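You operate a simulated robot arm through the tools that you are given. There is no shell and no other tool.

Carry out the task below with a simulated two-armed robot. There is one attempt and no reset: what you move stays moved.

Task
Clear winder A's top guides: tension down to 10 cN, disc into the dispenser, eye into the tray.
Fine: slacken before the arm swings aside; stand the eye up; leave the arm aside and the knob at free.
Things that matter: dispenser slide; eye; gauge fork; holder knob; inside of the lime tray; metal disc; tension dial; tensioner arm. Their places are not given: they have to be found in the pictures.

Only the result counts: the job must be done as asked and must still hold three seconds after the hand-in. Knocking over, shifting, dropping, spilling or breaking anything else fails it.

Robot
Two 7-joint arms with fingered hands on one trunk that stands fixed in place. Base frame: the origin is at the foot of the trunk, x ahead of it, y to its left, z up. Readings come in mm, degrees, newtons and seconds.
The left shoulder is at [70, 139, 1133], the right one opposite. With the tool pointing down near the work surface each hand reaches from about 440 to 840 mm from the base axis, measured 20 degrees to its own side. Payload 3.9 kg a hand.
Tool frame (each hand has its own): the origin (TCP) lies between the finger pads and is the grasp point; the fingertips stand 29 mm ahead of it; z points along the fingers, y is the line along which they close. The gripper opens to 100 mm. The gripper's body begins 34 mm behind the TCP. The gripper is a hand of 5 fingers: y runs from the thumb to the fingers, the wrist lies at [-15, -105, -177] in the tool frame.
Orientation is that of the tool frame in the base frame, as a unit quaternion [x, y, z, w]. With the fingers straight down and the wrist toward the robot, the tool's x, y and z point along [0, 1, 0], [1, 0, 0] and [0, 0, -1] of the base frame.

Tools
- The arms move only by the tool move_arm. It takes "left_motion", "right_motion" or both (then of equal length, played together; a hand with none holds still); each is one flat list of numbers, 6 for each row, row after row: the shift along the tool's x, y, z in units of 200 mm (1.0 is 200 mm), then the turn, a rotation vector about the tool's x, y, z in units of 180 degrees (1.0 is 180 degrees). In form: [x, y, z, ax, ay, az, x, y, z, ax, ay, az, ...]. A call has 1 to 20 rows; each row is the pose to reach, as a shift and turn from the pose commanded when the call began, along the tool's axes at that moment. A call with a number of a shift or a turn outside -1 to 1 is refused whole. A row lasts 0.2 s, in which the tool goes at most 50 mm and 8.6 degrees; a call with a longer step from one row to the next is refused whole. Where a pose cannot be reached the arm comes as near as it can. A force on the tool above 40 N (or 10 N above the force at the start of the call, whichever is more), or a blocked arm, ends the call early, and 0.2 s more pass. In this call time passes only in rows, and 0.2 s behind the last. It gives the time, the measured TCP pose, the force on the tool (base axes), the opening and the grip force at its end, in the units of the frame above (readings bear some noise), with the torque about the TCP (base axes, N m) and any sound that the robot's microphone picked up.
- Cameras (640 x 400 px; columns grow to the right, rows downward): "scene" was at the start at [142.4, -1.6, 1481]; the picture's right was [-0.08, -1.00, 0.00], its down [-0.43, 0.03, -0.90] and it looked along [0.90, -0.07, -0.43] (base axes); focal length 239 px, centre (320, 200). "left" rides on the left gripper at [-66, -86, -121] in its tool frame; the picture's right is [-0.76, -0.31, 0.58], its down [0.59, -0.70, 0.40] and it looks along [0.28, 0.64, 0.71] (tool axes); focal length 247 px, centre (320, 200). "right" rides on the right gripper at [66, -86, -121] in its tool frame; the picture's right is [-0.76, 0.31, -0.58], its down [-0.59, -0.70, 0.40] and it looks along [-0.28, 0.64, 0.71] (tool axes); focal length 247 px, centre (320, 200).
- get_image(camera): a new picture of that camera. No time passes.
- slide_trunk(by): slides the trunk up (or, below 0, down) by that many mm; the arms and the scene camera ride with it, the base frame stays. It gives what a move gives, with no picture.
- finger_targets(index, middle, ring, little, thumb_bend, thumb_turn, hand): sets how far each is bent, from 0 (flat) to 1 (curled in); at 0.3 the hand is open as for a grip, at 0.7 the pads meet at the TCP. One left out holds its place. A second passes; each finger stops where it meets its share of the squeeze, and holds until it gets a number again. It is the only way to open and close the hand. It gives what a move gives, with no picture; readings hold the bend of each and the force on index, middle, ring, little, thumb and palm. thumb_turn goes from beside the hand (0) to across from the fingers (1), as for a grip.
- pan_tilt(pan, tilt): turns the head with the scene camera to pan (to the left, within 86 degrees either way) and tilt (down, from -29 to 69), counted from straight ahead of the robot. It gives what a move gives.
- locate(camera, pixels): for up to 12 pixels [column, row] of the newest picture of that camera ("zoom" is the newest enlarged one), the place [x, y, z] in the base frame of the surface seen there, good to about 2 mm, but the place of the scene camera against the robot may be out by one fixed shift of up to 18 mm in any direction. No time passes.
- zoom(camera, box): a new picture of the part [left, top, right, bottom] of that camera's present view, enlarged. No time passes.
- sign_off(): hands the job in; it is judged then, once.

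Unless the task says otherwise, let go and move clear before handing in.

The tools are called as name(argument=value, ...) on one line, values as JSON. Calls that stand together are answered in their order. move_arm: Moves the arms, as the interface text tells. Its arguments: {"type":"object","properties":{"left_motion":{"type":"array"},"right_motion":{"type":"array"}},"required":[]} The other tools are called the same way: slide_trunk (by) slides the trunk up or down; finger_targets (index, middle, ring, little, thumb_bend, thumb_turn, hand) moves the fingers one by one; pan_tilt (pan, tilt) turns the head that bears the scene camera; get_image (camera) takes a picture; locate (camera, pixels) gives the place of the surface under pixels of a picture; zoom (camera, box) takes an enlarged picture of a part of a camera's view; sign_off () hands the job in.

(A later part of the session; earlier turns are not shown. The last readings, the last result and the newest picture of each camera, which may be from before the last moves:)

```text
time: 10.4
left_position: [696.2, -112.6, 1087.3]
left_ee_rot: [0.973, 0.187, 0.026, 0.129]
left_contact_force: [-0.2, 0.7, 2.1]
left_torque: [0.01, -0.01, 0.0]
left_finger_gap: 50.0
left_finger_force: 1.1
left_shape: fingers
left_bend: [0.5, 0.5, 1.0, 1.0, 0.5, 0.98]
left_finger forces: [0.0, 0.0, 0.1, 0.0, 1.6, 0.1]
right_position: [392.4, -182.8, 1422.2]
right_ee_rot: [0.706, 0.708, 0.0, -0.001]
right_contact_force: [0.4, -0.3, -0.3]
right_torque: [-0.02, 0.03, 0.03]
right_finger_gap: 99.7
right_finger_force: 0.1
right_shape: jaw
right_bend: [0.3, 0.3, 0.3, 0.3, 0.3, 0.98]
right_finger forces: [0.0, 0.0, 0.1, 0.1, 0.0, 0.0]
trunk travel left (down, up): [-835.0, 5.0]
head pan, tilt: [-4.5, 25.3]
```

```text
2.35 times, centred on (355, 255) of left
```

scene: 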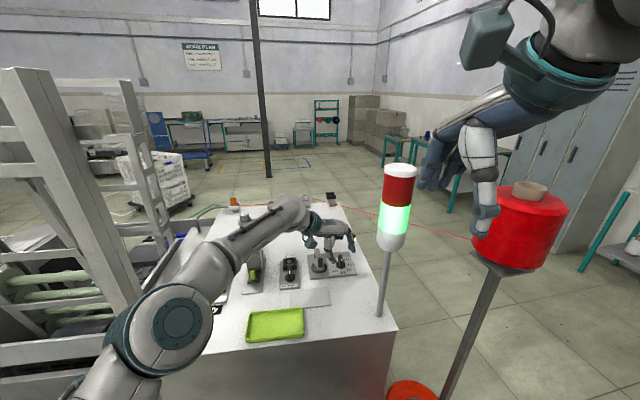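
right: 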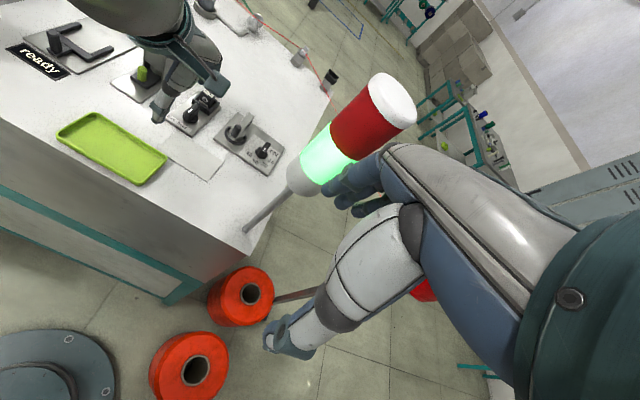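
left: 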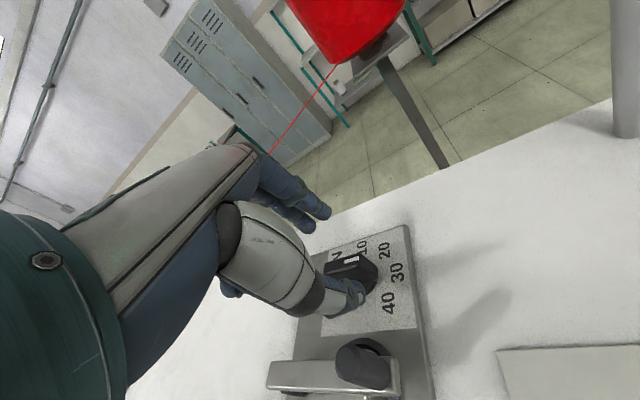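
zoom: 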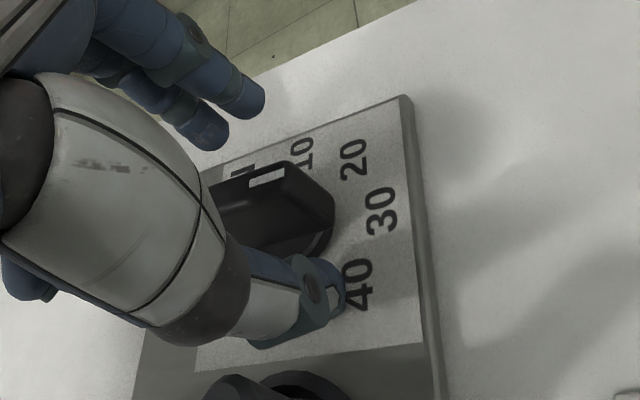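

The thumb tip just touched the plate (1.6 N), so it reaches about 41 mm below the TCP. I'll raise 7 mm, recentre slightly and close thumb, index and middle on the bar.

move_arm(left_motion=[0.008, 0.02, -0.034, 0, 0, 0])

finger_targets(hand="left", index=0.62, middle=0.62, thumb_bend=0.6)

zoom(camera="left", box=[270, 170, 440, 340])

zoom(camera="scene", box=[290, 200, 380, 290])

```text
time: 10.8
left_position: [698.6, -115.3, 1094.3]
left_ee_rot: [0.974, 0.187, 0.026, 0.128]
left_contact_force: [-0.2, 0.8, 0.5]
left_torque: [-0.01, 0.01, 0.0]
left_finger_gap: 49.7
left_finger_force: 0.1
left_shape: fingers
left_bend: [0.5, 0.5, 1.0, 1.0, 0.5, 0.98]
left_finger forces: [0.0, 0.0, 0.0, 0.0, 0.0, 0.0]
right_position: [391.2, -182.5, 1421.3]
right_ee_rot: [0.707, 0.707, 0.0, -0.001]
right_contact_force: [-0.3, 0.4, -0.1]
right_torque: [0.01, -0.03, 0.03]
right_finger_gap: 99.6
right_finger_force: 0.1
right_shape: jaw
right_bend: [0.3, 0.3, 0.3, 0.3, 0.3, 0.98]
right_finger forces: [0.0, 0.1, 0.1, 0.0, 0.0, 0.1]
trunk travel left (down, up): [-835.0, 5.0]
head pan, tilt: [-4.5, 25.3]
```

```text
time: 11.8
left_position: [699.3, -114.7, 1094.7]
left_ee_rot: [0.974, 0.188, 0.026, 0.128]
left_contact_force: [-0.7, 1.8, -0.8]
left_torque: [0.05, 0.02, 0.02]
left_finger_gap: 25.5
left_finger_force: 0.5
left_shape: fingers
left_bend: [0.62, 0.62, 1.0, 1.0, 0.59, 0.98]
left_finger forces: [0.0, 0.1, 0.0, 0.1, 1.5, 0.0]
right_position: [392.4, -182.7, 1421.0]
right_ee_rot: [0.706, 0.708, 0.0, 0.001]
right_contact_force: [0.1, 0.0, -0.4]
right_torque: [0.01, 0.0, -0.01]
right_finger_gap: 100.1
right_finger_force: 0.1
right_shape: jaw
right_bend: [0.3, 0.3, 0.3, 0.3, 0.3, 0.98]
right_finger forces: [0.1, 0.0, 0.0, 0.0, 0.0, 0.1]
trunk travel left (down, up): [-835.0, 5.0]
head pan, tilt: [-4.5, 25.3]
```

```text
2.35 times, centred on (355, 255) of left
```

zoom: 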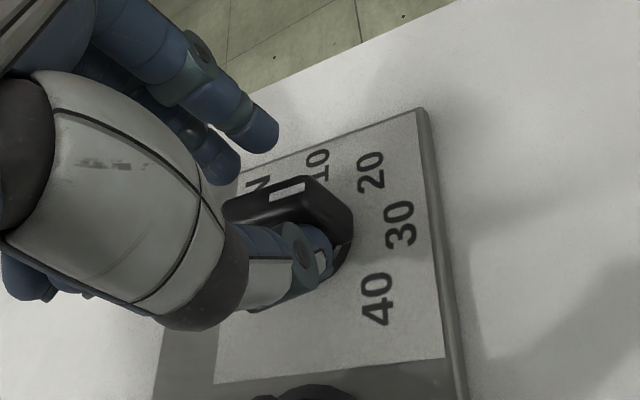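

```text
4.44 times, centred on (335, 245) of scene
```

zoom: 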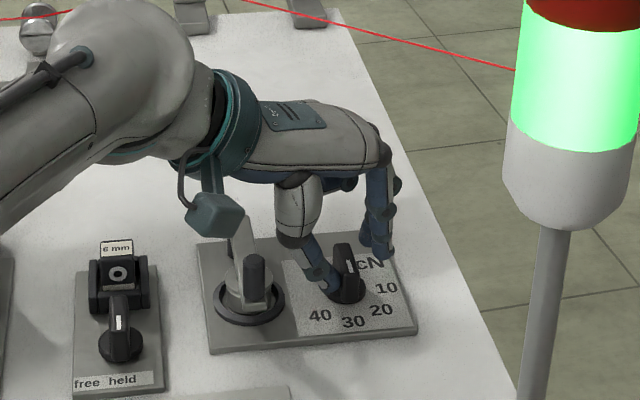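

The thumb now touches the bar's side at the mark end (1.5 N); fingers are close but free. I'll close further so the squeeze aligns and holds the bar.

finger_targets(hand="left", index=0.72, middle=0.72, thumb_bend=0.66)

zoom(camera="left", box=[270, 170, 440, 340])

zoom(camera="scene", box=[290, 200, 380, 290])

```text
time: 12.8
left_position: [699.0, -113.6, 1093.9]
left_ee_rot: [0.974, 0.188, 0.025, 0.128]
left_contact_force: [-0.6, 1.6, -1.5]
left_torque: [0.05, 0.05, -0.03]
left_finger_gap: 11.6
left_finger_force: 2.6
left_shape: fingers
left_bend: [0.72, 0.71, 1.0, 1.0, 0.62, 0.97]
left_finger forces: [0.9, 0.9, 0.0, 0.0, 3.4, 0.1]
right_position: [391.5, -183.8, 1421.2]
right_ee_rot: [0.707, 0.708, 0.001, 0.0]
right_contact_force: [-0.4, 0.4, -0.3]
right_torque: [-0.01, -0.01, 0.01]
right_finger_gap: 100.0
right_finger_force: 0.0
right_shape: jaw
right_bend: [0.3, 0.3, 0.3, 0.3, 0.3, 0.98]
right_finger forces: [0.1, 0.0, 0.0, 0.0, 0.1, 0.0]
trunk travel left (down, up): [-835.0, 5.0]
head pan, tilt: [-4.5, 25.3]
```

```text
2.35 times, centred on (355, 255) of left
```

zoom: 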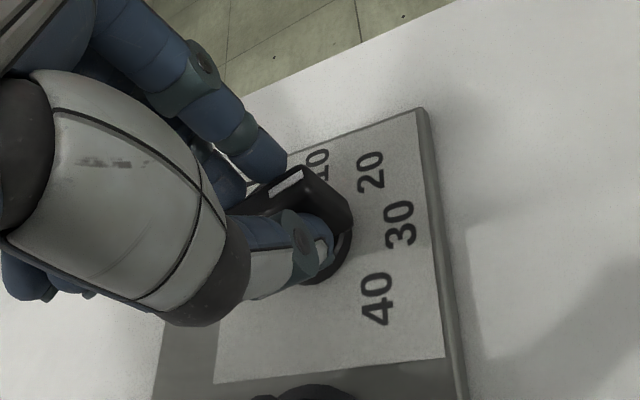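

```text
4.44 times, centred on (335, 245) of scene
```

zoom: 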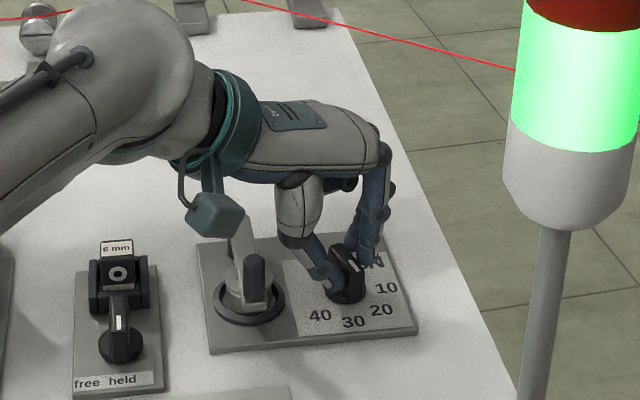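

The squeeze turned the bar to line up with the pads (gap 11.6 mm, mark now between 30 and 20). I'll firm up the grip slightly and turn 60° counter-clockwise about the vertical.

finger_targets(hand="left", index=0.76, middle=0.76, thumb_bend=0.68)

move_arm(left_motion=[0, 0, 0, 0.0001, 0.011, -0.0401, 0, 0, 0, 0.0002, 0.0219, -0.0803, 0, 0, 0, 0.0003, 0.0329, -0.1204, 0, 0, 0, 0.0003, 0.0438, -0.1605])

zoom(camera="left", box=[270, 170, 440, 340])

get_image(camera="scene")

```text
time: 13.8
left_position: [698.3, -115.7, 1094.2]
left_ee_rot: [0.973, 0.188, 0.026, 0.128]
left_contact_force: [1.6, -1.4, -1.6]
left_torque: [-0.01, -0.02, 0.02]
left_finger_gap: 10.6
left_finger_force: 6.7
left_shape: fingers
left_bend: [0.75, 0.74, 1.0, 1.0, 0.64, 0.96]
left_finger forces: [4.8, 3.2, 0.0, 0.0, 5.4, 0.1]
right_position: [392.3, -182.9, 1420.3]
right_ee_rot: [0.707, 0.708, 0.0, 0.0]
right_contact_force: [0.0, 0.3, -0.8]
right_torque: [0.0, 0.0, -0.03]
right_finger_gap: 99.6
right_finger_force: 0.2
right_shape: jaw
right_bend: [0.3, 0.3, 0.3, 0.3, 0.3, 0.98]
right_finger forces: [0.1, 0.0, 0.1, 0.0, 0.1, 0.0]
trunk travel left (down, up): [-835.0, 5.0]
head pan, tilt: [-4.5, 25.3]
```

```text
time: 14.8
left_position: [700.0, -115.8, 1094.6]
left_ee_rot: [0.892, 0.433, 0.058, 0.117]
left_contact_force: [3.7, 2.3, 1.6]
left_torque: [0.06, -0.03, -0.04]
left_finger_gap: 10.5
left_finger_force: 7.6
left_shape: fingers
left_bend: [0.75, 0.75, 1.0, 1.0, 0.63, 0.97]
left_finger forces: [4.0, 3.7, 0.0, 0.0, 6.4, 0.1]
right_position: [390.8, -183.4, 1419.8]
right_ee_rot: [0.706, 0.708, 0.001, -0.001]
right_contact_force: [-0.4, -0.1, 0.0]
right_torque: [0.03, -0.02, -0.01]
right_finger_gap: 99.6
right_finger_force: 0.1
right_shape: jaw
right_bend: [0.3, 0.3, 0.3, 0.3, 0.3, 0.98]
right_finger forces: [0.0, 0.1, 0.0, 0.0, 0.1, 0.1]
trunk travel left (down, up): [-835.0, 5.0]
head pan, tilt: [-4.5, 25.3]
```

```text
2.35 times, centred on (355, 255) of left
```

zoom: 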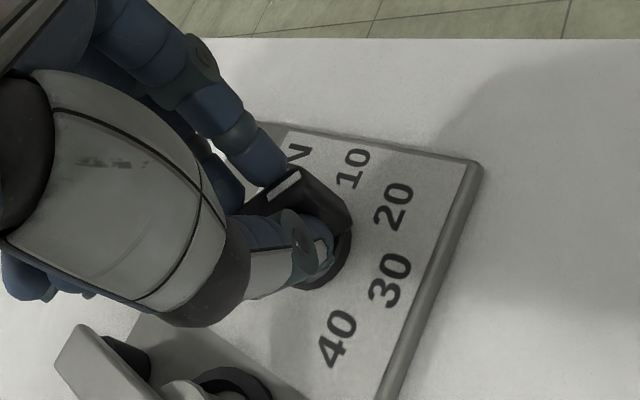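

```text
taken
```

scene: 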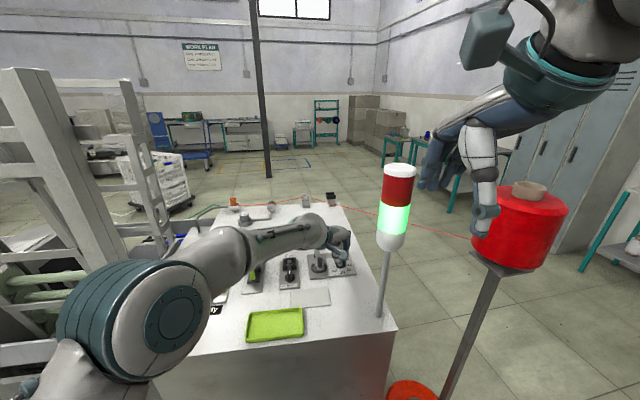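

The bar has turned with the hand to yaw -38° (mark near 20). I'll turn the remaining 40° so that the mark points at 10.

move_arm(left_motion=[0, 0, 0, 0, 0.0096, -0.0358, 0, 0, 0, 0, 0.0192, -0.0716, 0, 0, 0, 0, 0.0288, -0.1074, 0, 0, 0, 0, 0.0384, -0.1431, 0, 0, 0, 0, 0.048, -0.1789, 0, 0, 0, 0, 0.0576, -0.2147])

zoom(camera="left", box=[270, 170, 440, 340])

get_image(camera="scene")

zoom(camera="scene", box=[290, 200, 380, 290])

```text
time: 16.2
left_position: [707.0, -96.6, 1098.1]
left_ee_rot: [0.678, 0.724, 0.091, 0.094]
left_contact_force: [1.5, 5.0, 17.9]
left_torque: [-0.04, -0.11, 0.01]
left_finger_gap: 0.0
left_finger_force: 12.8
left_shape: fingers
left_bend: [0.77, 0.76, 1.0, 1.0, 0.66, 0.99]
left_finger forces: [20.5, 0.1, 0.1, 0.0, 4.6, 0.0]
right_position: [389.7, -181.1, 1421.4]
right_ee_rot: [0.707, 0.707, 0.0, 0.001]
right_contact_force: [-0.1, 0.8, 0.8]
right_torque: [0.0, 0.02, 0.01]
right_finger_gap: 99.7
right_finger_force: 0.0
right_shape: jaw
right_bend: [0.3, 0.3, 0.3, 0.3, 0.3, 0.98]
right_finger forces: [0.1, 0.0, 0.0, 0.1, 0.0, 0.1]
trunk travel left (down, up): [-835.0, 5.0]
head pan, tilt: [-4.5, 25.3]
```

```text
2.35 times, centred on (355, 255) of left
```

zoom: 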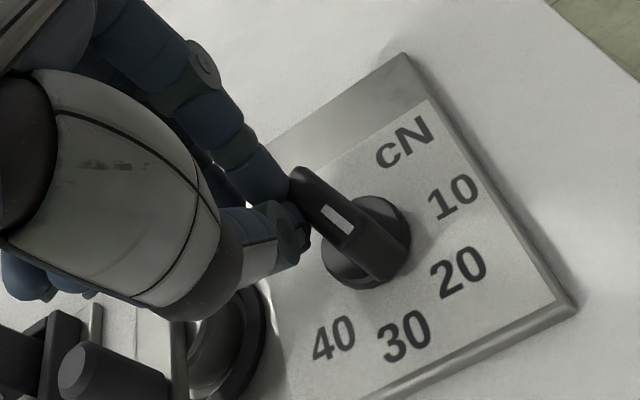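

```text
taken
```

scene: 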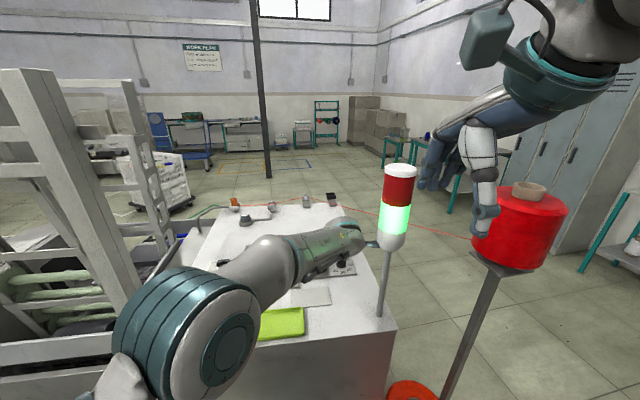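

```text
4.44 times, centred on (335, 245) of scene
```

zoom: 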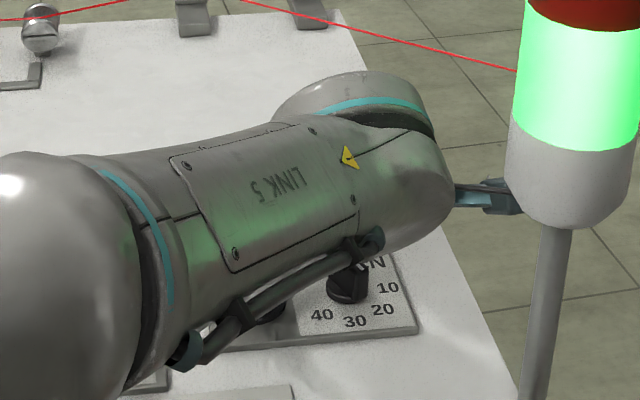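

The fingers slipped off the bar: TCP is now at (707,-97,1098), index at 20 N with an upward push of 18 N, and the dial appears to have stayed around 20–30. I'll lift gently straight up to relieve the force.

move_arm(left_motion=[-0.001, 0.026, -0.097, 0, 0, 0, -0.003, 0.052, -0.193, 0, 0, 0])

get_image(camera="left")

zoom(camera="left", box=[270, 170, 440, 340])

get_image(camera="scene")

```text
time: 17.0
left_position: [707.4, -92.6, 1111.0]
left_ee_rot: [0.677, 0.728, 0.074, 0.077]
left_contact_force: [-1.2, 0.1, 0.8]
left_torque: [-0.04, 0.0, 0.06]
left_finger_gap: 0.0
left_finger_force: 0.1
left_shape: fingers
left_bend: [0.76, 0.76, 1.0, 1.0, 0.67, 0.98]
left_finger forces: [0.1, 0.0, 0.0, 0.0, 0.0, 0.0]
right_position: [391.2, -182.1, 1421.3]
right_ee_rot: [0.707, 0.707, 0.0, 0.0]
right_contact_force: [-0.7, -0.3, 0.0]
right_torque: [-0.01, -0.01, 0.0]
right_finger_gap: 99.7
right_finger_force: 0.0
right_shape: jaw
right_bend: [0.3, 0.3, 0.3, 0.3, 0.3, 0.98]
right_finger forces: [0.0, 0.0, 0.0, 0.0, 0.0, 0.0]
trunk travel left (down, up): [-835.0, 5.0]
head pan, tilt: [-4.5, 25.3]
stopped in row 2 (left hand): the arm was blocked; the commanded pose is now the measured one
```

```text
taken
```

left: 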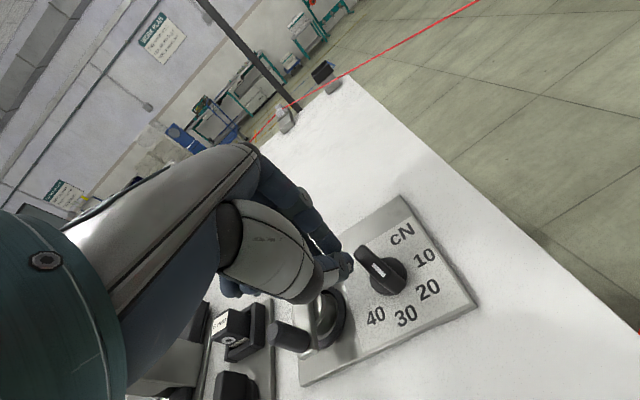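

```text
2.35 times, centred on (355, 255) of left
```

zoom: 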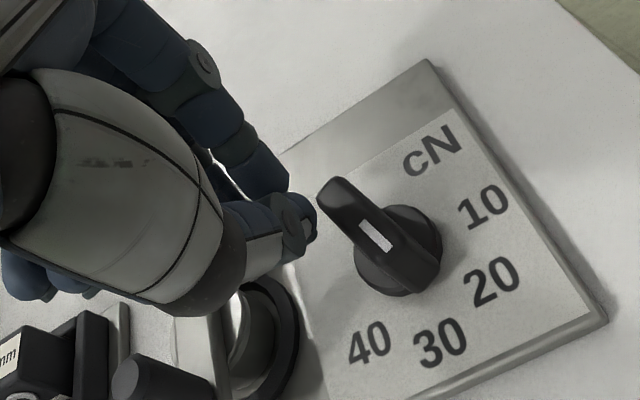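

```text
taken
```

scene: 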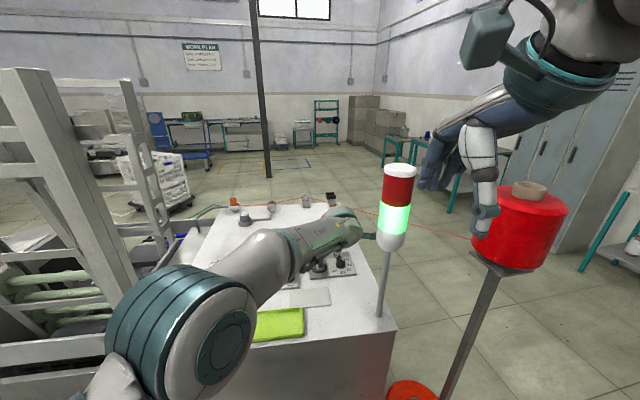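

The arm was reported blocked at (707,-93,1111); I need to know by what. I'll zoom on the forearm end near the tower and on the elbow.

zoom(camera="scene", box=[310, 180, 430, 270])

zoom(camera="scene", box=[0, 200, 300, 400])

get_image(camera="right")

locate(camera="scene", pixels=[[350, 230], [358, 215], [340, 225], [369, 236], [387, 230], [380, 235], [160, 300], [240, 290], [120, 340], [200, 330], [300, 240], [385, 290]])

```text
4.44 times, centred on (370, 225) of scene
```

zoom: 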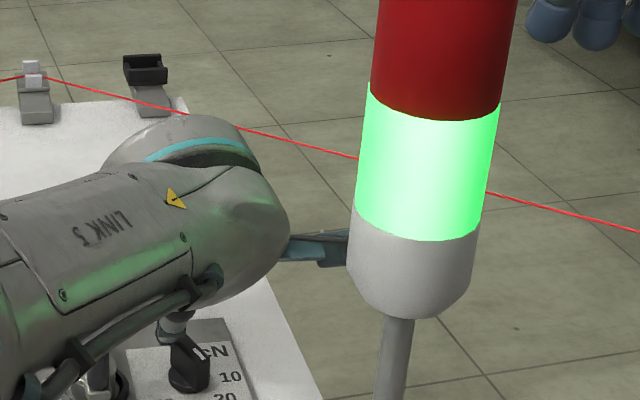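

```text
2.00 times, centred on (150, 300) of scene
```

zoom: 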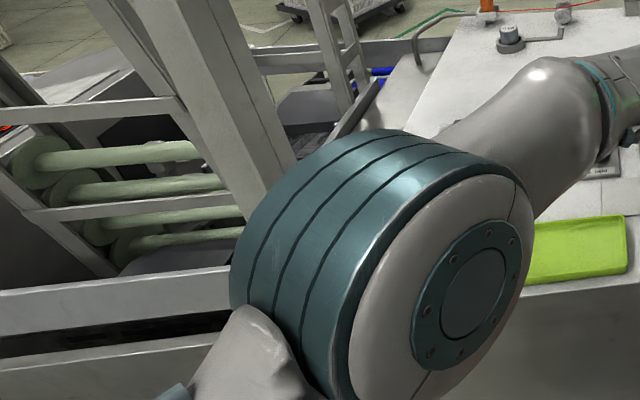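

```text
taken
```

right: 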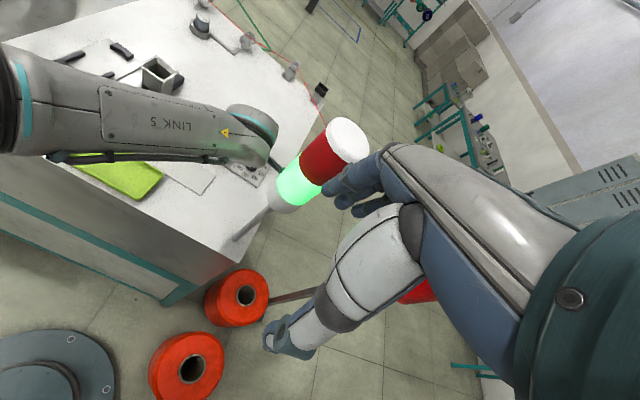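

```text
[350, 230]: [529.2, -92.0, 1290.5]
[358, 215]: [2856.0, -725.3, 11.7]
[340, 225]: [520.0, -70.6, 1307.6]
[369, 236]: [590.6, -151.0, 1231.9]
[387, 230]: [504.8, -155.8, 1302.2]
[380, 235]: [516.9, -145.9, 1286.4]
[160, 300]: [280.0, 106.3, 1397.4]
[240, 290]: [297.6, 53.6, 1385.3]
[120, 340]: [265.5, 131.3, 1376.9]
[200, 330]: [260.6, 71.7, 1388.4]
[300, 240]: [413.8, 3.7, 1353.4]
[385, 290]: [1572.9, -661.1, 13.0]
```

The forearm's end keeps clear of the tower, but the elbow has swung high and inward (≈(270,90,1385)), which may be what blocked it. I'll measure the dial's present angle before choosing the next approach.

zoom(camera="left", box=[345, 230, 435, 310])

locate(camera="left", pixels=[[381, 270], [377, 264], [384, 274], [365, 249], [362, 255], [372, 248], [400, 274], [396, 281], [405, 316], [429, 289], [425, 257], [376, 316]])

```text
5.00 times, centred on (390, 270) of left
```

zoom: 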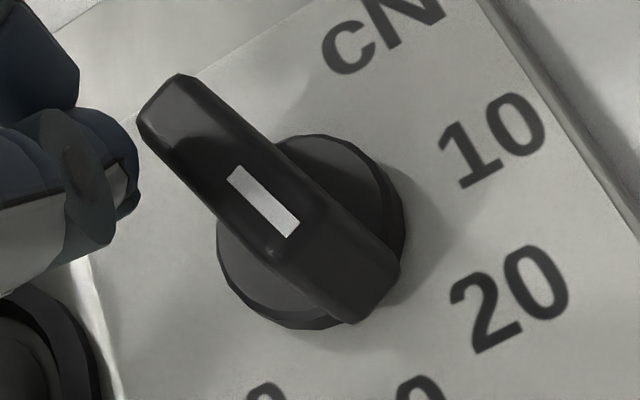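

```text
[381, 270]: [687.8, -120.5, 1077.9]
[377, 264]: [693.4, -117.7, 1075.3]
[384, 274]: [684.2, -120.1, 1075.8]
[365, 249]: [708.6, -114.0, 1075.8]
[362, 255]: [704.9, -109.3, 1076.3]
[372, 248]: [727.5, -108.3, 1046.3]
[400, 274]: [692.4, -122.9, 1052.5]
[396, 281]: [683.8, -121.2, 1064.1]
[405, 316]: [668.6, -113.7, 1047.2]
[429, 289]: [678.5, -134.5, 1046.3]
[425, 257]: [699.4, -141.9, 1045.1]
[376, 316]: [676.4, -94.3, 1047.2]
```

The dial mark is now at ≈202° (between 30 and 20). I must check whether the hand touched the tensioner arm, so I'll locate the handle and arm again.

zoom(camera="left", box=[190, 270, 370, 400])

locate(camera="left", pixels=[[278, 330], [285, 335], [300, 340], [325, 315], [330, 345], [180, 360], [200, 320], [230, 325], [240, 345], [310, 300], [228, 290], [300, 385]])

zoom(camera="scene", box=[270, 230, 370, 310])

```text
3.08 times, centred on (280, 335) of left
```

zoom: 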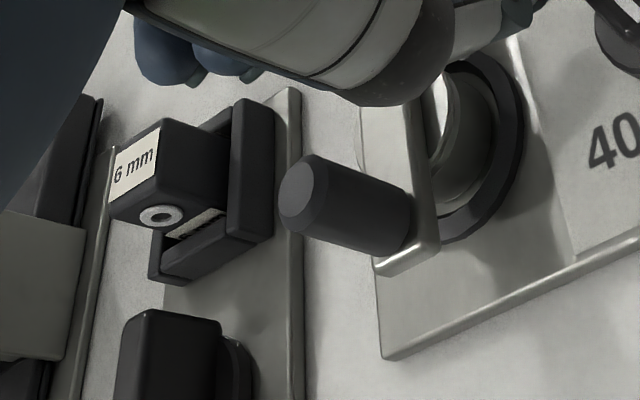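

```text
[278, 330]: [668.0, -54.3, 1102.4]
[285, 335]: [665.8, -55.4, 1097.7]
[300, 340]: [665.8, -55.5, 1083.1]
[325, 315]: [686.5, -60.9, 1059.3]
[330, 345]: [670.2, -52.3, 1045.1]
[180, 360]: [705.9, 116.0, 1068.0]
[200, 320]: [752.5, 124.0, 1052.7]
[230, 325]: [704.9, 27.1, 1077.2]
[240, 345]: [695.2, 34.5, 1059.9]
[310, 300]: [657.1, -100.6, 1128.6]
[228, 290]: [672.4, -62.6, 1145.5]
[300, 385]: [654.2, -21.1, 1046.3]
```

```text
5.00 times, centred on (320, 270) of scene
```

zoom: 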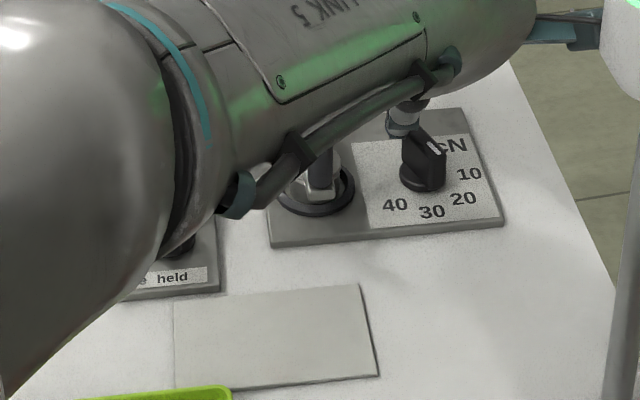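

The tensioner arm hasn't moved (handle top still ≈(668,-54)). I'll back the hand off up and toward the robot to a more relaxed arm posture (yaw -30°, upright).

move_arm(left_motion=[0.0445, -0.035, -0.059, 0.0118, -0.0033, 0.0315, 0.089, -0.07, -0.118, 0.0235, -0.0067, 0.063, 0.1335, -0.105, -0.177, 0.0353, -0.01, 0.0945, 0.178, -0.14, -0.236, 0.0471, -0.0133, 0.126, 0.2225, -0.175, -0.295, 0.0588, -0.0167, 0.1575, 0.267, -0.21, -0.355, 0.0706, -0.02, 0.189])

get_image(camera="scene")

get_image(camera="left")

```text
time: 18.4
left_position: [646.4, -45.1, 1171.2]
left_ee_rot: [0.868, 0.497, -0.005, 0.0]
left_contact_force: [0.6, 0.6, 0.8]
left_torque: [-0.01, -0.04, 0.01]
left_finger_gap: 0.3
left_finger_force: 0.1
left_shape: fingers
left_bend: [0.76, 0.76, 1.0, 1.0, 0.67, 0.98]
left_finger forces: [0.0, 0.0, 0.0, 0.0, 0.0, 0.1]
right_position: [391.4, -182.7, 1421.1]
right_ee_rot: [0.706, 0.708, 0.001, 0.0]
right_contact_force: [0.2, 0.7, -0.2]
right_torque: [-0.01, 0.0, -0.02]
right_finger_gap: 99.7
right_finger_force: 0.0
right_shape: jaw
right_bend: [0.3, 0.3, 0.3, 0.3, 0.3, 0.98]
right_finger forces: [0.0, 0.1, 0.0, 0.1, 0.0, 0.0]
trunk travel left (down, up): [-835.0, 5.0]
head pan, tilt: [-4.5, 25.3]
```

```text
taken
```

scene: 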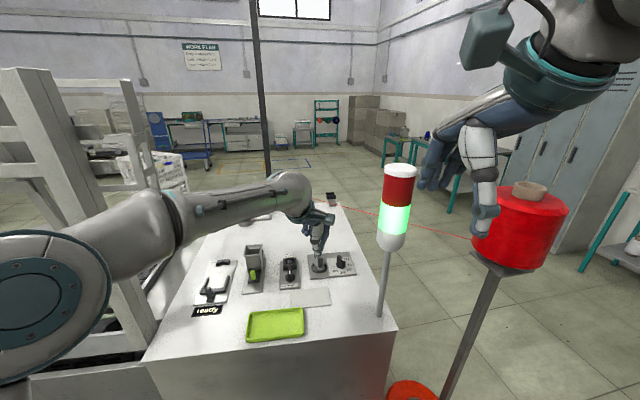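

```text
taken
```

left: 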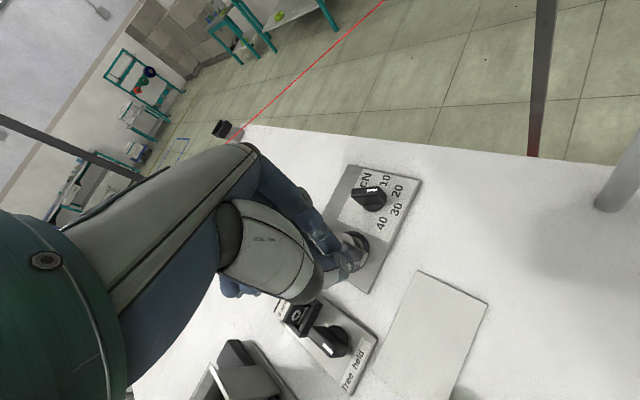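

The arm went back freely to (646,-45,1171) at yaw -30°. I'll now use the thumb alone as a pusher: open the fingers, tilt 15°, yaw -45°, and hover with the thumb beside the mark end of the bar.

finger_targets(hand="left", index=0.4, middle=0.4, thumb_bend=0.55)

move_arm(left_motion=[-0.035, 0.098, 0.05, -0.0208, -0.0027, 0.0203, -0.07, 0.197, 0.1, -0.0417, -0.0053, 0.0406, -0.105, 0.295, 0.15, -0.0625, -0.008, 0.0608, -0.14, 0.393, 0.2, -0.0833, -0.0106, 0.0811])

get_image(camera="left")

zoom(camera="left", box=[270, 170, 440, 340])

get_image(camera="scene")

```text
time: 19.4
left_position: [646.5, -45.3, 1171.1]
left_ee_rot: [0.868, 0.497, -0.006, 0.0]
left_contact_force: [-0.2, 0.0, 0.5]
left_torque: [0.04, 0.0, 0.01]
left_finger_gap: 55.7
left_finger_force: 0.0
left_shape: fingers
left_bend: [0.4, 0.4, 1.0, 1.0, 0.55, 0.98]
left_finger forces: [0.0, 0.0, 0.0, 0.1, 0.0, 0.0]
right_position: [391.5, -182.8, 1420.5]
right_ee_rot: [0.707, 0.708, -0.001, 0.001]
right_contact_force: [0.0, 0.7, 0.0]
right_torque: [-0.03, 0.03, 0.01]
right_finger_gap: 99.9
right_finger_force: 0.0
right_shape: jaw
right_bend: [0.3, 0.3, 0.3, 0.3, 0.3, 0.98]
right_finger forces: [0.0, 0.0, 0.0, 0.0, 0.0, 0.0]
trunk travel left (down, up): [-835.0, 5.0]
head pan, tilt: [-4.5, 25.3]
```

```text
time: 20.4
left_position: [703.0, -109.9, 1129.3]
left_ee_rot: [0.916, 0.379, 0.045, 0.123]
left_contact_force: [-0.1, -1.6, 0.0]
left_torque: [0.01, 0.0, 0.01]
left_finger_gap: 55.8
left_finger_force: 0.0
left_shape: fingers
left_bend: [0.4, 0.4, 1.0, 1.0, 0.55, 0.98]
left_finger forces: [0.0, 0.0, 0.0, 0.0, 0.0, 0.1]
right_position: [393.6, -183.9, 1419.6]
right_ee_rot: [0.707, 0.708, -0.001, -0.001]
right_contact_force: [0.1, 0.1, 0.5]
right_torque: [-0.01, 0.03, 0.02]
right_finger_gap: 99.9
right_finger_force: 0.1
right_shape: jaw
right_bend: [0.3, 0.3, 0.3, 0.3, 0.3, 0.98]
right_finger forces: [0.0, 0.0, 0.1, 0.0, 0.0, 0.0]
trunk travel left (down, up): [-835.0, 5.0]
head pan, tilt: [-4.5, 25.3]
```

```text
taken
```

left: 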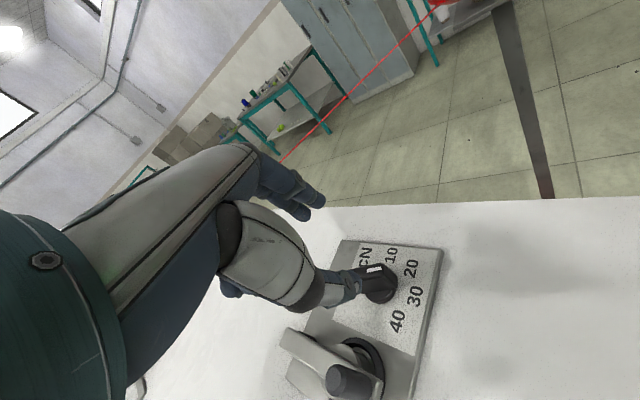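

```text
2.35 times, centred on (355, 255) of left
```

zoom: 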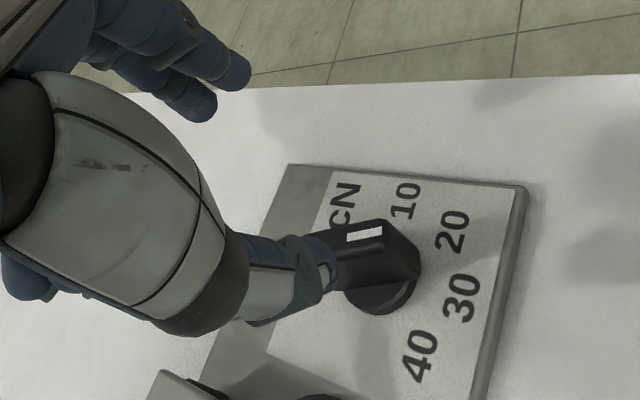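

```text
taken
```

scene: 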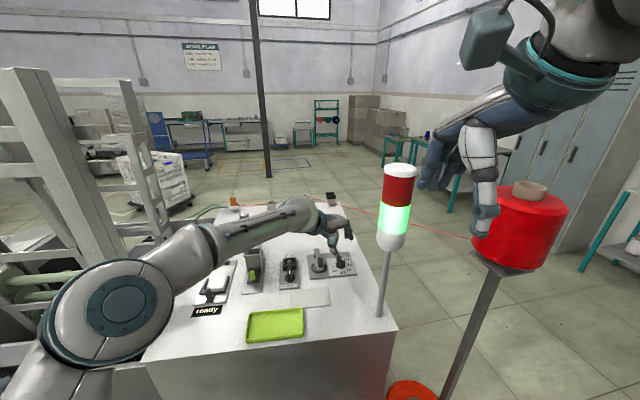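

The thumb hovers by the bar. I'll locate the thumb's tip surface and the mark to set the push path.

locate(camera="left", pixels=[[357, 285], [356, 279], [351, 284], [344, 289], [352, 275], [349, 293], [376, 268], [368, 271], [380, 268], [400, 322], [414, 297], [412, 270]])

zoom(camera="left", box=[325, 250, 395, 320])

```text
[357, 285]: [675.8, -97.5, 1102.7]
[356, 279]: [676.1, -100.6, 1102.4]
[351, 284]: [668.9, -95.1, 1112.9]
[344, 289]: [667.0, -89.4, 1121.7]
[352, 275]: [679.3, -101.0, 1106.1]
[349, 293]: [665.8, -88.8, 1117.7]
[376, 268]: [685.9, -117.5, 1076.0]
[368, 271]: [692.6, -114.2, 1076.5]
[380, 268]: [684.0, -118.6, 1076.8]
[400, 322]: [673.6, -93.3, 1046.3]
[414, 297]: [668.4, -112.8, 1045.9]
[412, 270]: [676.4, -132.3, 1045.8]
```

```text
5.71 times, centred on (360, 285) of left
```

zoom: 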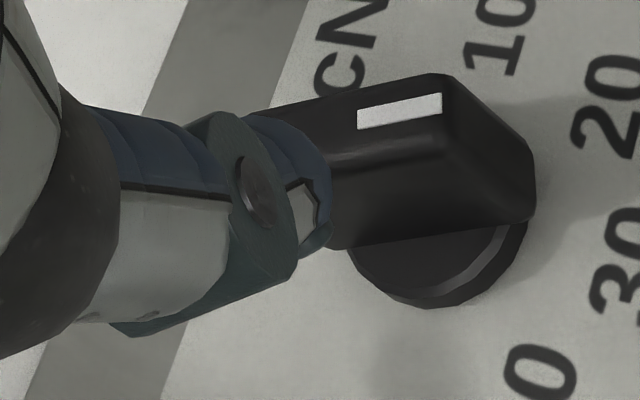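

The thumb centre is at ≈(684,-92), tip bottom ≈1090, left of the mark end of the bar. I'll lower 31 mm beside the dial, clear of its base and the ring.

move_arm(left_motion=[0.001, -0.02, 0.075, 0, 0, 0, 0.002, -0.04, 0.149, 0, 0, 0])

zoom(camera="left", box=[270, 170, 440, 340])

zoom(camera="scene", box=[290, 210, 380, 290])

```text
time: 21.0
left_position: [701.9, -108.2, 1098.5]
left_ee_rot: [0.916, 0.38, 0.045, 0.122]
left_contact_force: [-0.7, 0.5, 0.8]
left_torque: [0.01, 0.03, 0.02]
left_finger_gap: 55.7
left_finger_force: 0.0
left_shape: fingers
left_bend: [0.4, 0.4, 1.0, 1.0, 0.55, 0.98]
left_finger forces: [0.0, 0.1, 0.1, 0.0, 0.0, 0.1]
right_position: [391.9, -184.1, 1419.7]
right_ee_rot: [0.707, 0.708, 0.0, 0.001]
right_contact_force: [0.2, 0.0, -0.3]
right_torque: [-0.03, -0.01, 0.01]
right_finger_gap: 100.1
right_finger_force: 0.1
right_shape: jaw
right_bend: [0.3, 0.3, 0.3, 0.3, 0.3, 0.98]
right_finger forces: [0.0, 0.0, 0.1, 0.1, 0.0, 0.1]
trunk travel left (down, up): [-835.0, 5.0]
head pan, tilt: [-4.5, 25.3]
```

```text
2.35 times, centred on (355, 255) of left
```

zoom: 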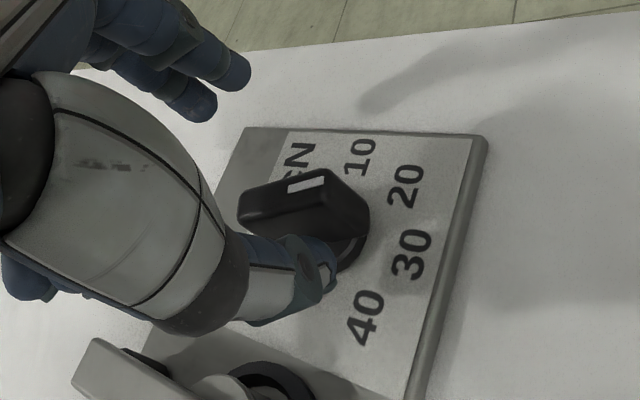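

```text
5.00 times, centred on (335, 250) of scene
```

zoom: 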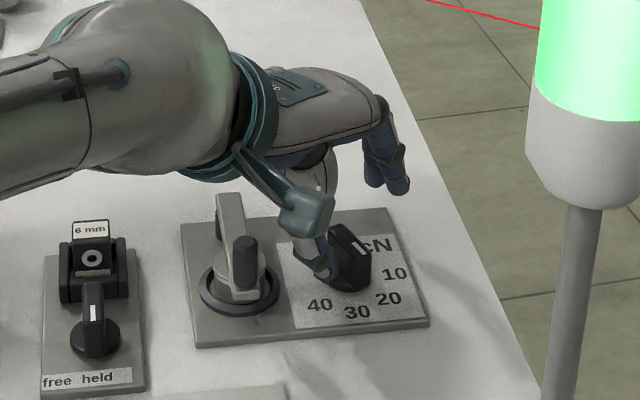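

The thumb is beside the mark half with no force. I'll push it toward −y by about 22 mm in two rows and check.

move_arm(left_motion=[-0.03, 0.022, 0.006, 0, 0, 0, -0.056, 0.041, 0.012, 0, 0, 0, -0.072, 0.053, 0.015, 0, 0, 0, -0.088, 0.065, 0.018, 0, 0, 0])

zoom(camera="left", box=[270, 170, 440, 340])

zoom(camera="scene", box=[290, 210, 380, 290])

```text
time: 22.0
left_position: [697.4, -130.1, 1099.3]
left_ee_rot: [0.916, 0.38, 0.044, 0.122]
left_contact_force: [-1.2, 1.5, 0.0]
left_torque: [0.07, 0.02, 0.01]
left_finger_gap: 58.8
left_finger_force: 0.7
left_shape: fingers
left_bend: [0.4, 0.4, 1.0, 1.0, 0.54, 0.98]
left_finger forces: [0.0, 0.1, 0.0, 0.1, 1.2, 0.0]
right_position: [391.4, -182.4, 1419.0]
right_ee_rot: [0.706, 0.708, 0.0, -0.001]
right_contact_force: [-0.4, -0.2, 0.5]
right_torque: [0.0, -0.02, 0.0]
right_finger_gap: 99.8
right_finger_force: 0.1
right_shape: jaw
right_bend: [0.3, 0.3, 0.3, 0.3, 0.3, 0.98]
right_finger forces: [0.0, 0.0, 0.1, 0.0, 0.0, 0.0]
trunk travel left (down, up): [-835.0, 5.0]
head pan, tilt: [-4.5, 25.3]
```

```text
2.35 times, centred on (355, 255) of left
```

zoom: 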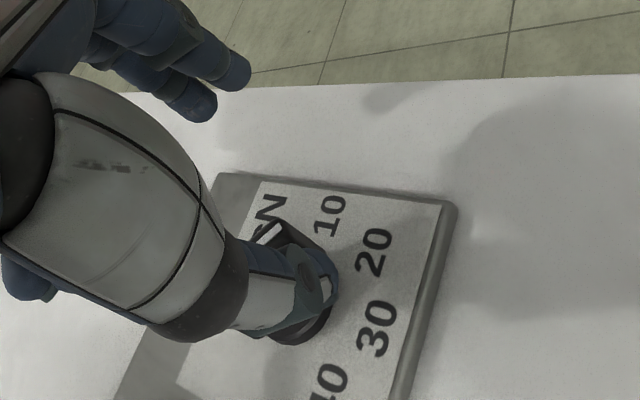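

```text
5.00 times, centred on (335, 250) of scene
```

zoom: 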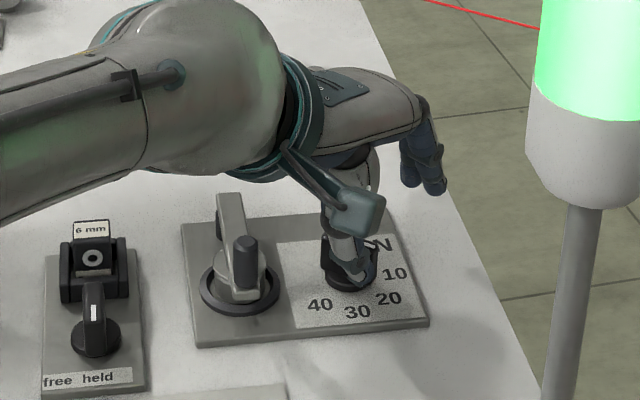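

The bar follows the thumb with only 1.2 N and now points past 20. I'll push a little farther along the arc and check.

move_arm(left_motion=[-0.0125, 0.0255, 0.007, 0, 0, 0, -0.018, 0.04, 0.011, 0, 0, 0])

zoom(camera="left", box=[270, 170, 440, 340])

zoom(camera="scene", box=[320, 235, 380, 285])

```text
time: 22.6
left_position: [702.5, -140.4, 1099.6]
left_ee_rot: [0.916, 0.379, 0.045, 0.122]
left_contact_force: [-0.4, -1.0, -0.5]
left_torque: [-0.01, 0.01, -0.01]
left_finger_gap: 56.1
left_finger_force: 0.1
left_shape: fingers
left_bend: [0.4, 0.4, 1.0, 1.0, 0.55, 0.98]
left_finger forces: [0.0, 0.1, 0.0, 0.0, 0.1, 0.0]
right_position: [392.3, -183.2, 1421.5]
right_ee_rot: [0.706, 0.708, 0.001, 0.0]
right_contact_force: [1.0, -0.2, -0.5]
right_torque: [-0.01, 0.03, 0.02]
right_finger_gap: 99.9
right_finger_force: 0.0
right_shape: jaw
right_bend: [0.3, 0.3, 0.3, 0.3, 0.3, 0.98]
right_finger forces: [0.0, 0.1, 0.1, 0.0, 0.0, 0.1]
trunk travel left (down, up): [-835.0, 5.0]
head pan, tilt: [-4.5, 25.3]
```

```text
2.35 times, centred on (355, 255) of left
```

zoom: 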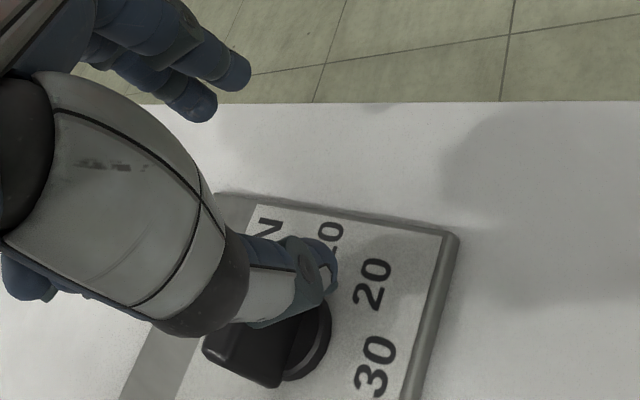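

```text
8.00 times, centred on (350, 260) of scene
```

zoom: 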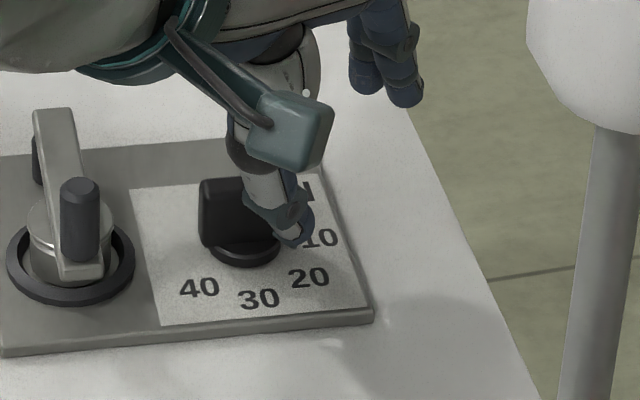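

The bar now lies roughly across (toward 10) and the force is gone. I'll lift straight up and look at where the mark points.

move_arm(left_motion=[-0.001, 0.029, -0.108, 0, 0, 0, -0.002, 0.0585, -0.217, 0, 0, 0])

get_image(camera="left")

zoom(camera="left", box=[300, 220, 420, 340])

zoom(camera="scene", box=[320, 235, 380, 285])

```text
time: 23.2
left_position: [700.8, -140.3, 1143.6]
left_ee_rot: [0.916, 0.379, 0.045, 0.122]
left_contact_force: [0.0, 0.0, 0.5]
left_torque: [0.02, 0.01, 0.0]
left_finger_gap: 56.0
left_finger_force: 0.0
left_shape: fingers
left_bend: [0.4, 0.4, 1.0, 1.0, 0.55, 0.98]
left_finger forces: [0.0, 0.0, 0.0, 0.0, 0.1, 0.0]
right_position: [390.3, -183.4, 1420.8]
right_ee_rot: [0.707, 0.708, 0.0, 0.0]
right_contact_force: [-0.1, 0.5, -0.2]
right_torque: [0.0, 0.03, 0.02]
right_finger_gap: 99.5
right_finger_force: 0.0
right_shape: jaw
right_bend: [0.3, 0.3, 0.3, 0.3, 0.3, 0.98]
right_finger forces: [0.1, 0.0, 0.1, 0.1, 0.0, 0.0]
trunk travel left (down, up): [-835.0, 5.0]
head pan, tilt: [-4.5, 25.3]
```

```text
taken
```

left: 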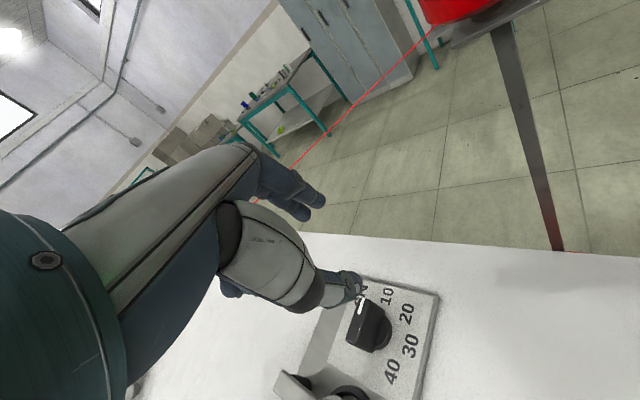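

```text
3.33 times, centred on (360, 280) of left
```

zoom: 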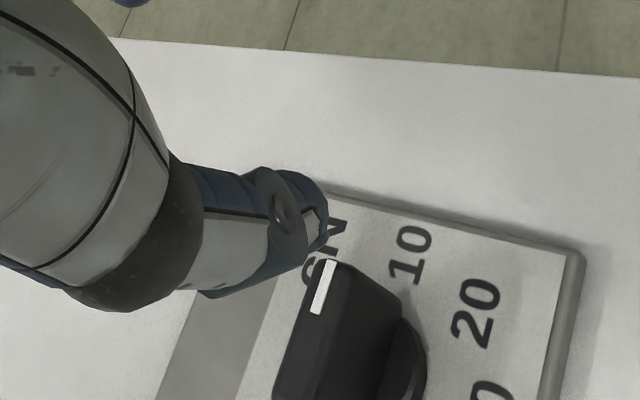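

```text
8.00 times, centred on (350, 260) of scene
```

zoom: 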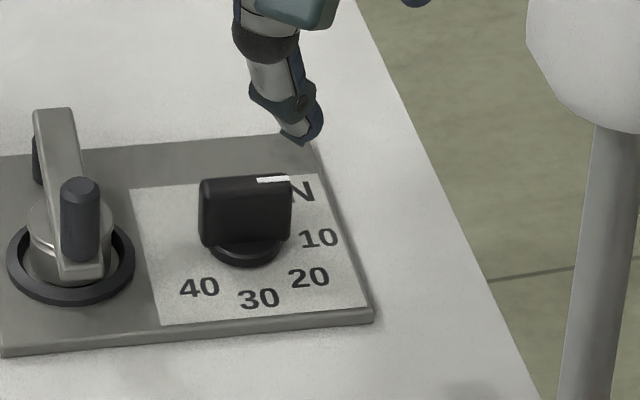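

The mark now points to the right side. I'll measure its angle against the "10" position and plate edges.

locate(camera="left", pixels=[[362, 300], [361, 306], [359.5, 312], [364, 303], [359, 325], [350, 338], [354, 330], [387, 297], [406, 314], [411, 346], [437, 296], [365, 280]])

zoom(camera="left", box=[330, 280, 430, 380])

```text
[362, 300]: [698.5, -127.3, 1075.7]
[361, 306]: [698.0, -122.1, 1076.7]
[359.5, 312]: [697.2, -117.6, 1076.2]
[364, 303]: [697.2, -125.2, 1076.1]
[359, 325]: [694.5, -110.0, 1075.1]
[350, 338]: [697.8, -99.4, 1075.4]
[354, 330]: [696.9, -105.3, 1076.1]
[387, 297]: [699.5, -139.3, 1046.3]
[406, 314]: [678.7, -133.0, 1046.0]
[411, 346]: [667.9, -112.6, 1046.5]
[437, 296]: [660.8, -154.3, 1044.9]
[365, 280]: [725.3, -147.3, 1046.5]
```

```text
4.00 times, centred on (380, 330) of left
```

zoom: 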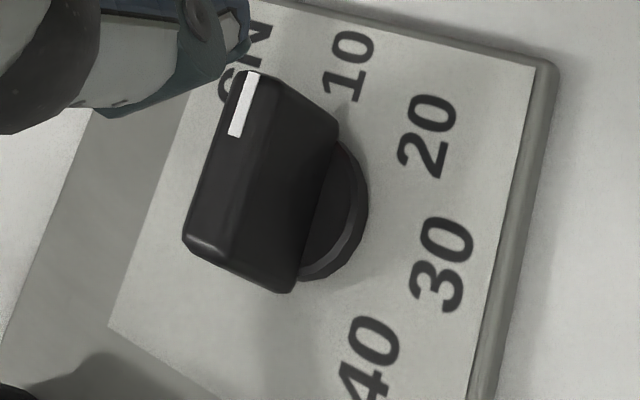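

The bar is parallel to the plate's cross axis with the mark at ≈271–273° in line with "10", so the dial reads 10. Now I'll move the hand back toward the left to look closely at the tensioner arm and its pivot.

move_arm(left_motion=[0.1, -0.1, -0.15, 0.02, 0, 0, 0.2, -0.2, -0.2, 0.04, 0, 0, 0.3, -0.3, -0.22, 0.06, 0, 0, 0.4, -0.4, -0.24, 0.08, 0, 0])

get_image(camera="left")

zoom(camera="scene", box=[270, 225, 370, 305])

```text
time: 24.2
left_position: [694.1, -19.7, 1171.6]
left_ee_rot: [0.924, 0.382, -0.003, 0.007]
left_contact_force: [0.2, 0.7, 0.3]
left_torque: [0.0, -0.02, 0.0]
left_finger_gap: 56.1
left_finger_force: 0.0
left_shape: fingers
left_bend: [0.4, 0.4, 1.0, 1.0, 0.55, 0.98]
left_finger forces: [0.0, 0.1, 0.0, 0.1, 0.0, 0.1]
right_position: [390.7, -181.9, 1422.1]
right_ee_rot: [0.706, 0.708, 0.0, 0.0]
right_contact_force: [-0.2, -0.3, -0.3]
right_torque: [0.0, -0.01, 0.0]
right_finger_gap: 99.6
right_finger_force: 0.0
right_shape: jaw
right_bend: [0.3, 0.3, 0.3, 0.3, 0.3, 0.98]
right_finger forces: [0.0, 0.0, 0.1, 0.1, 0.0, 0.0]
trunk travel left (down, up): [-835.0, 5.0]
head pan, tilt: [-4.5, 25.3]
```

```text
taken
```

left: 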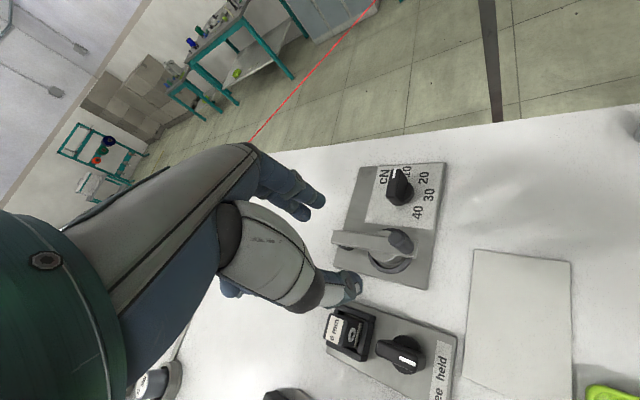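

```text
5.00 times, centred on (320, 265) of scene
```

zoom: 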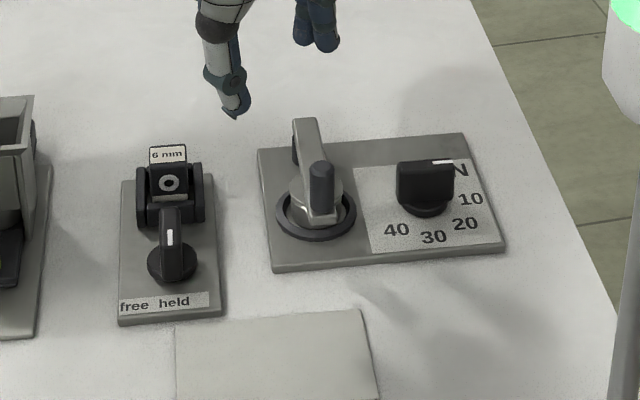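

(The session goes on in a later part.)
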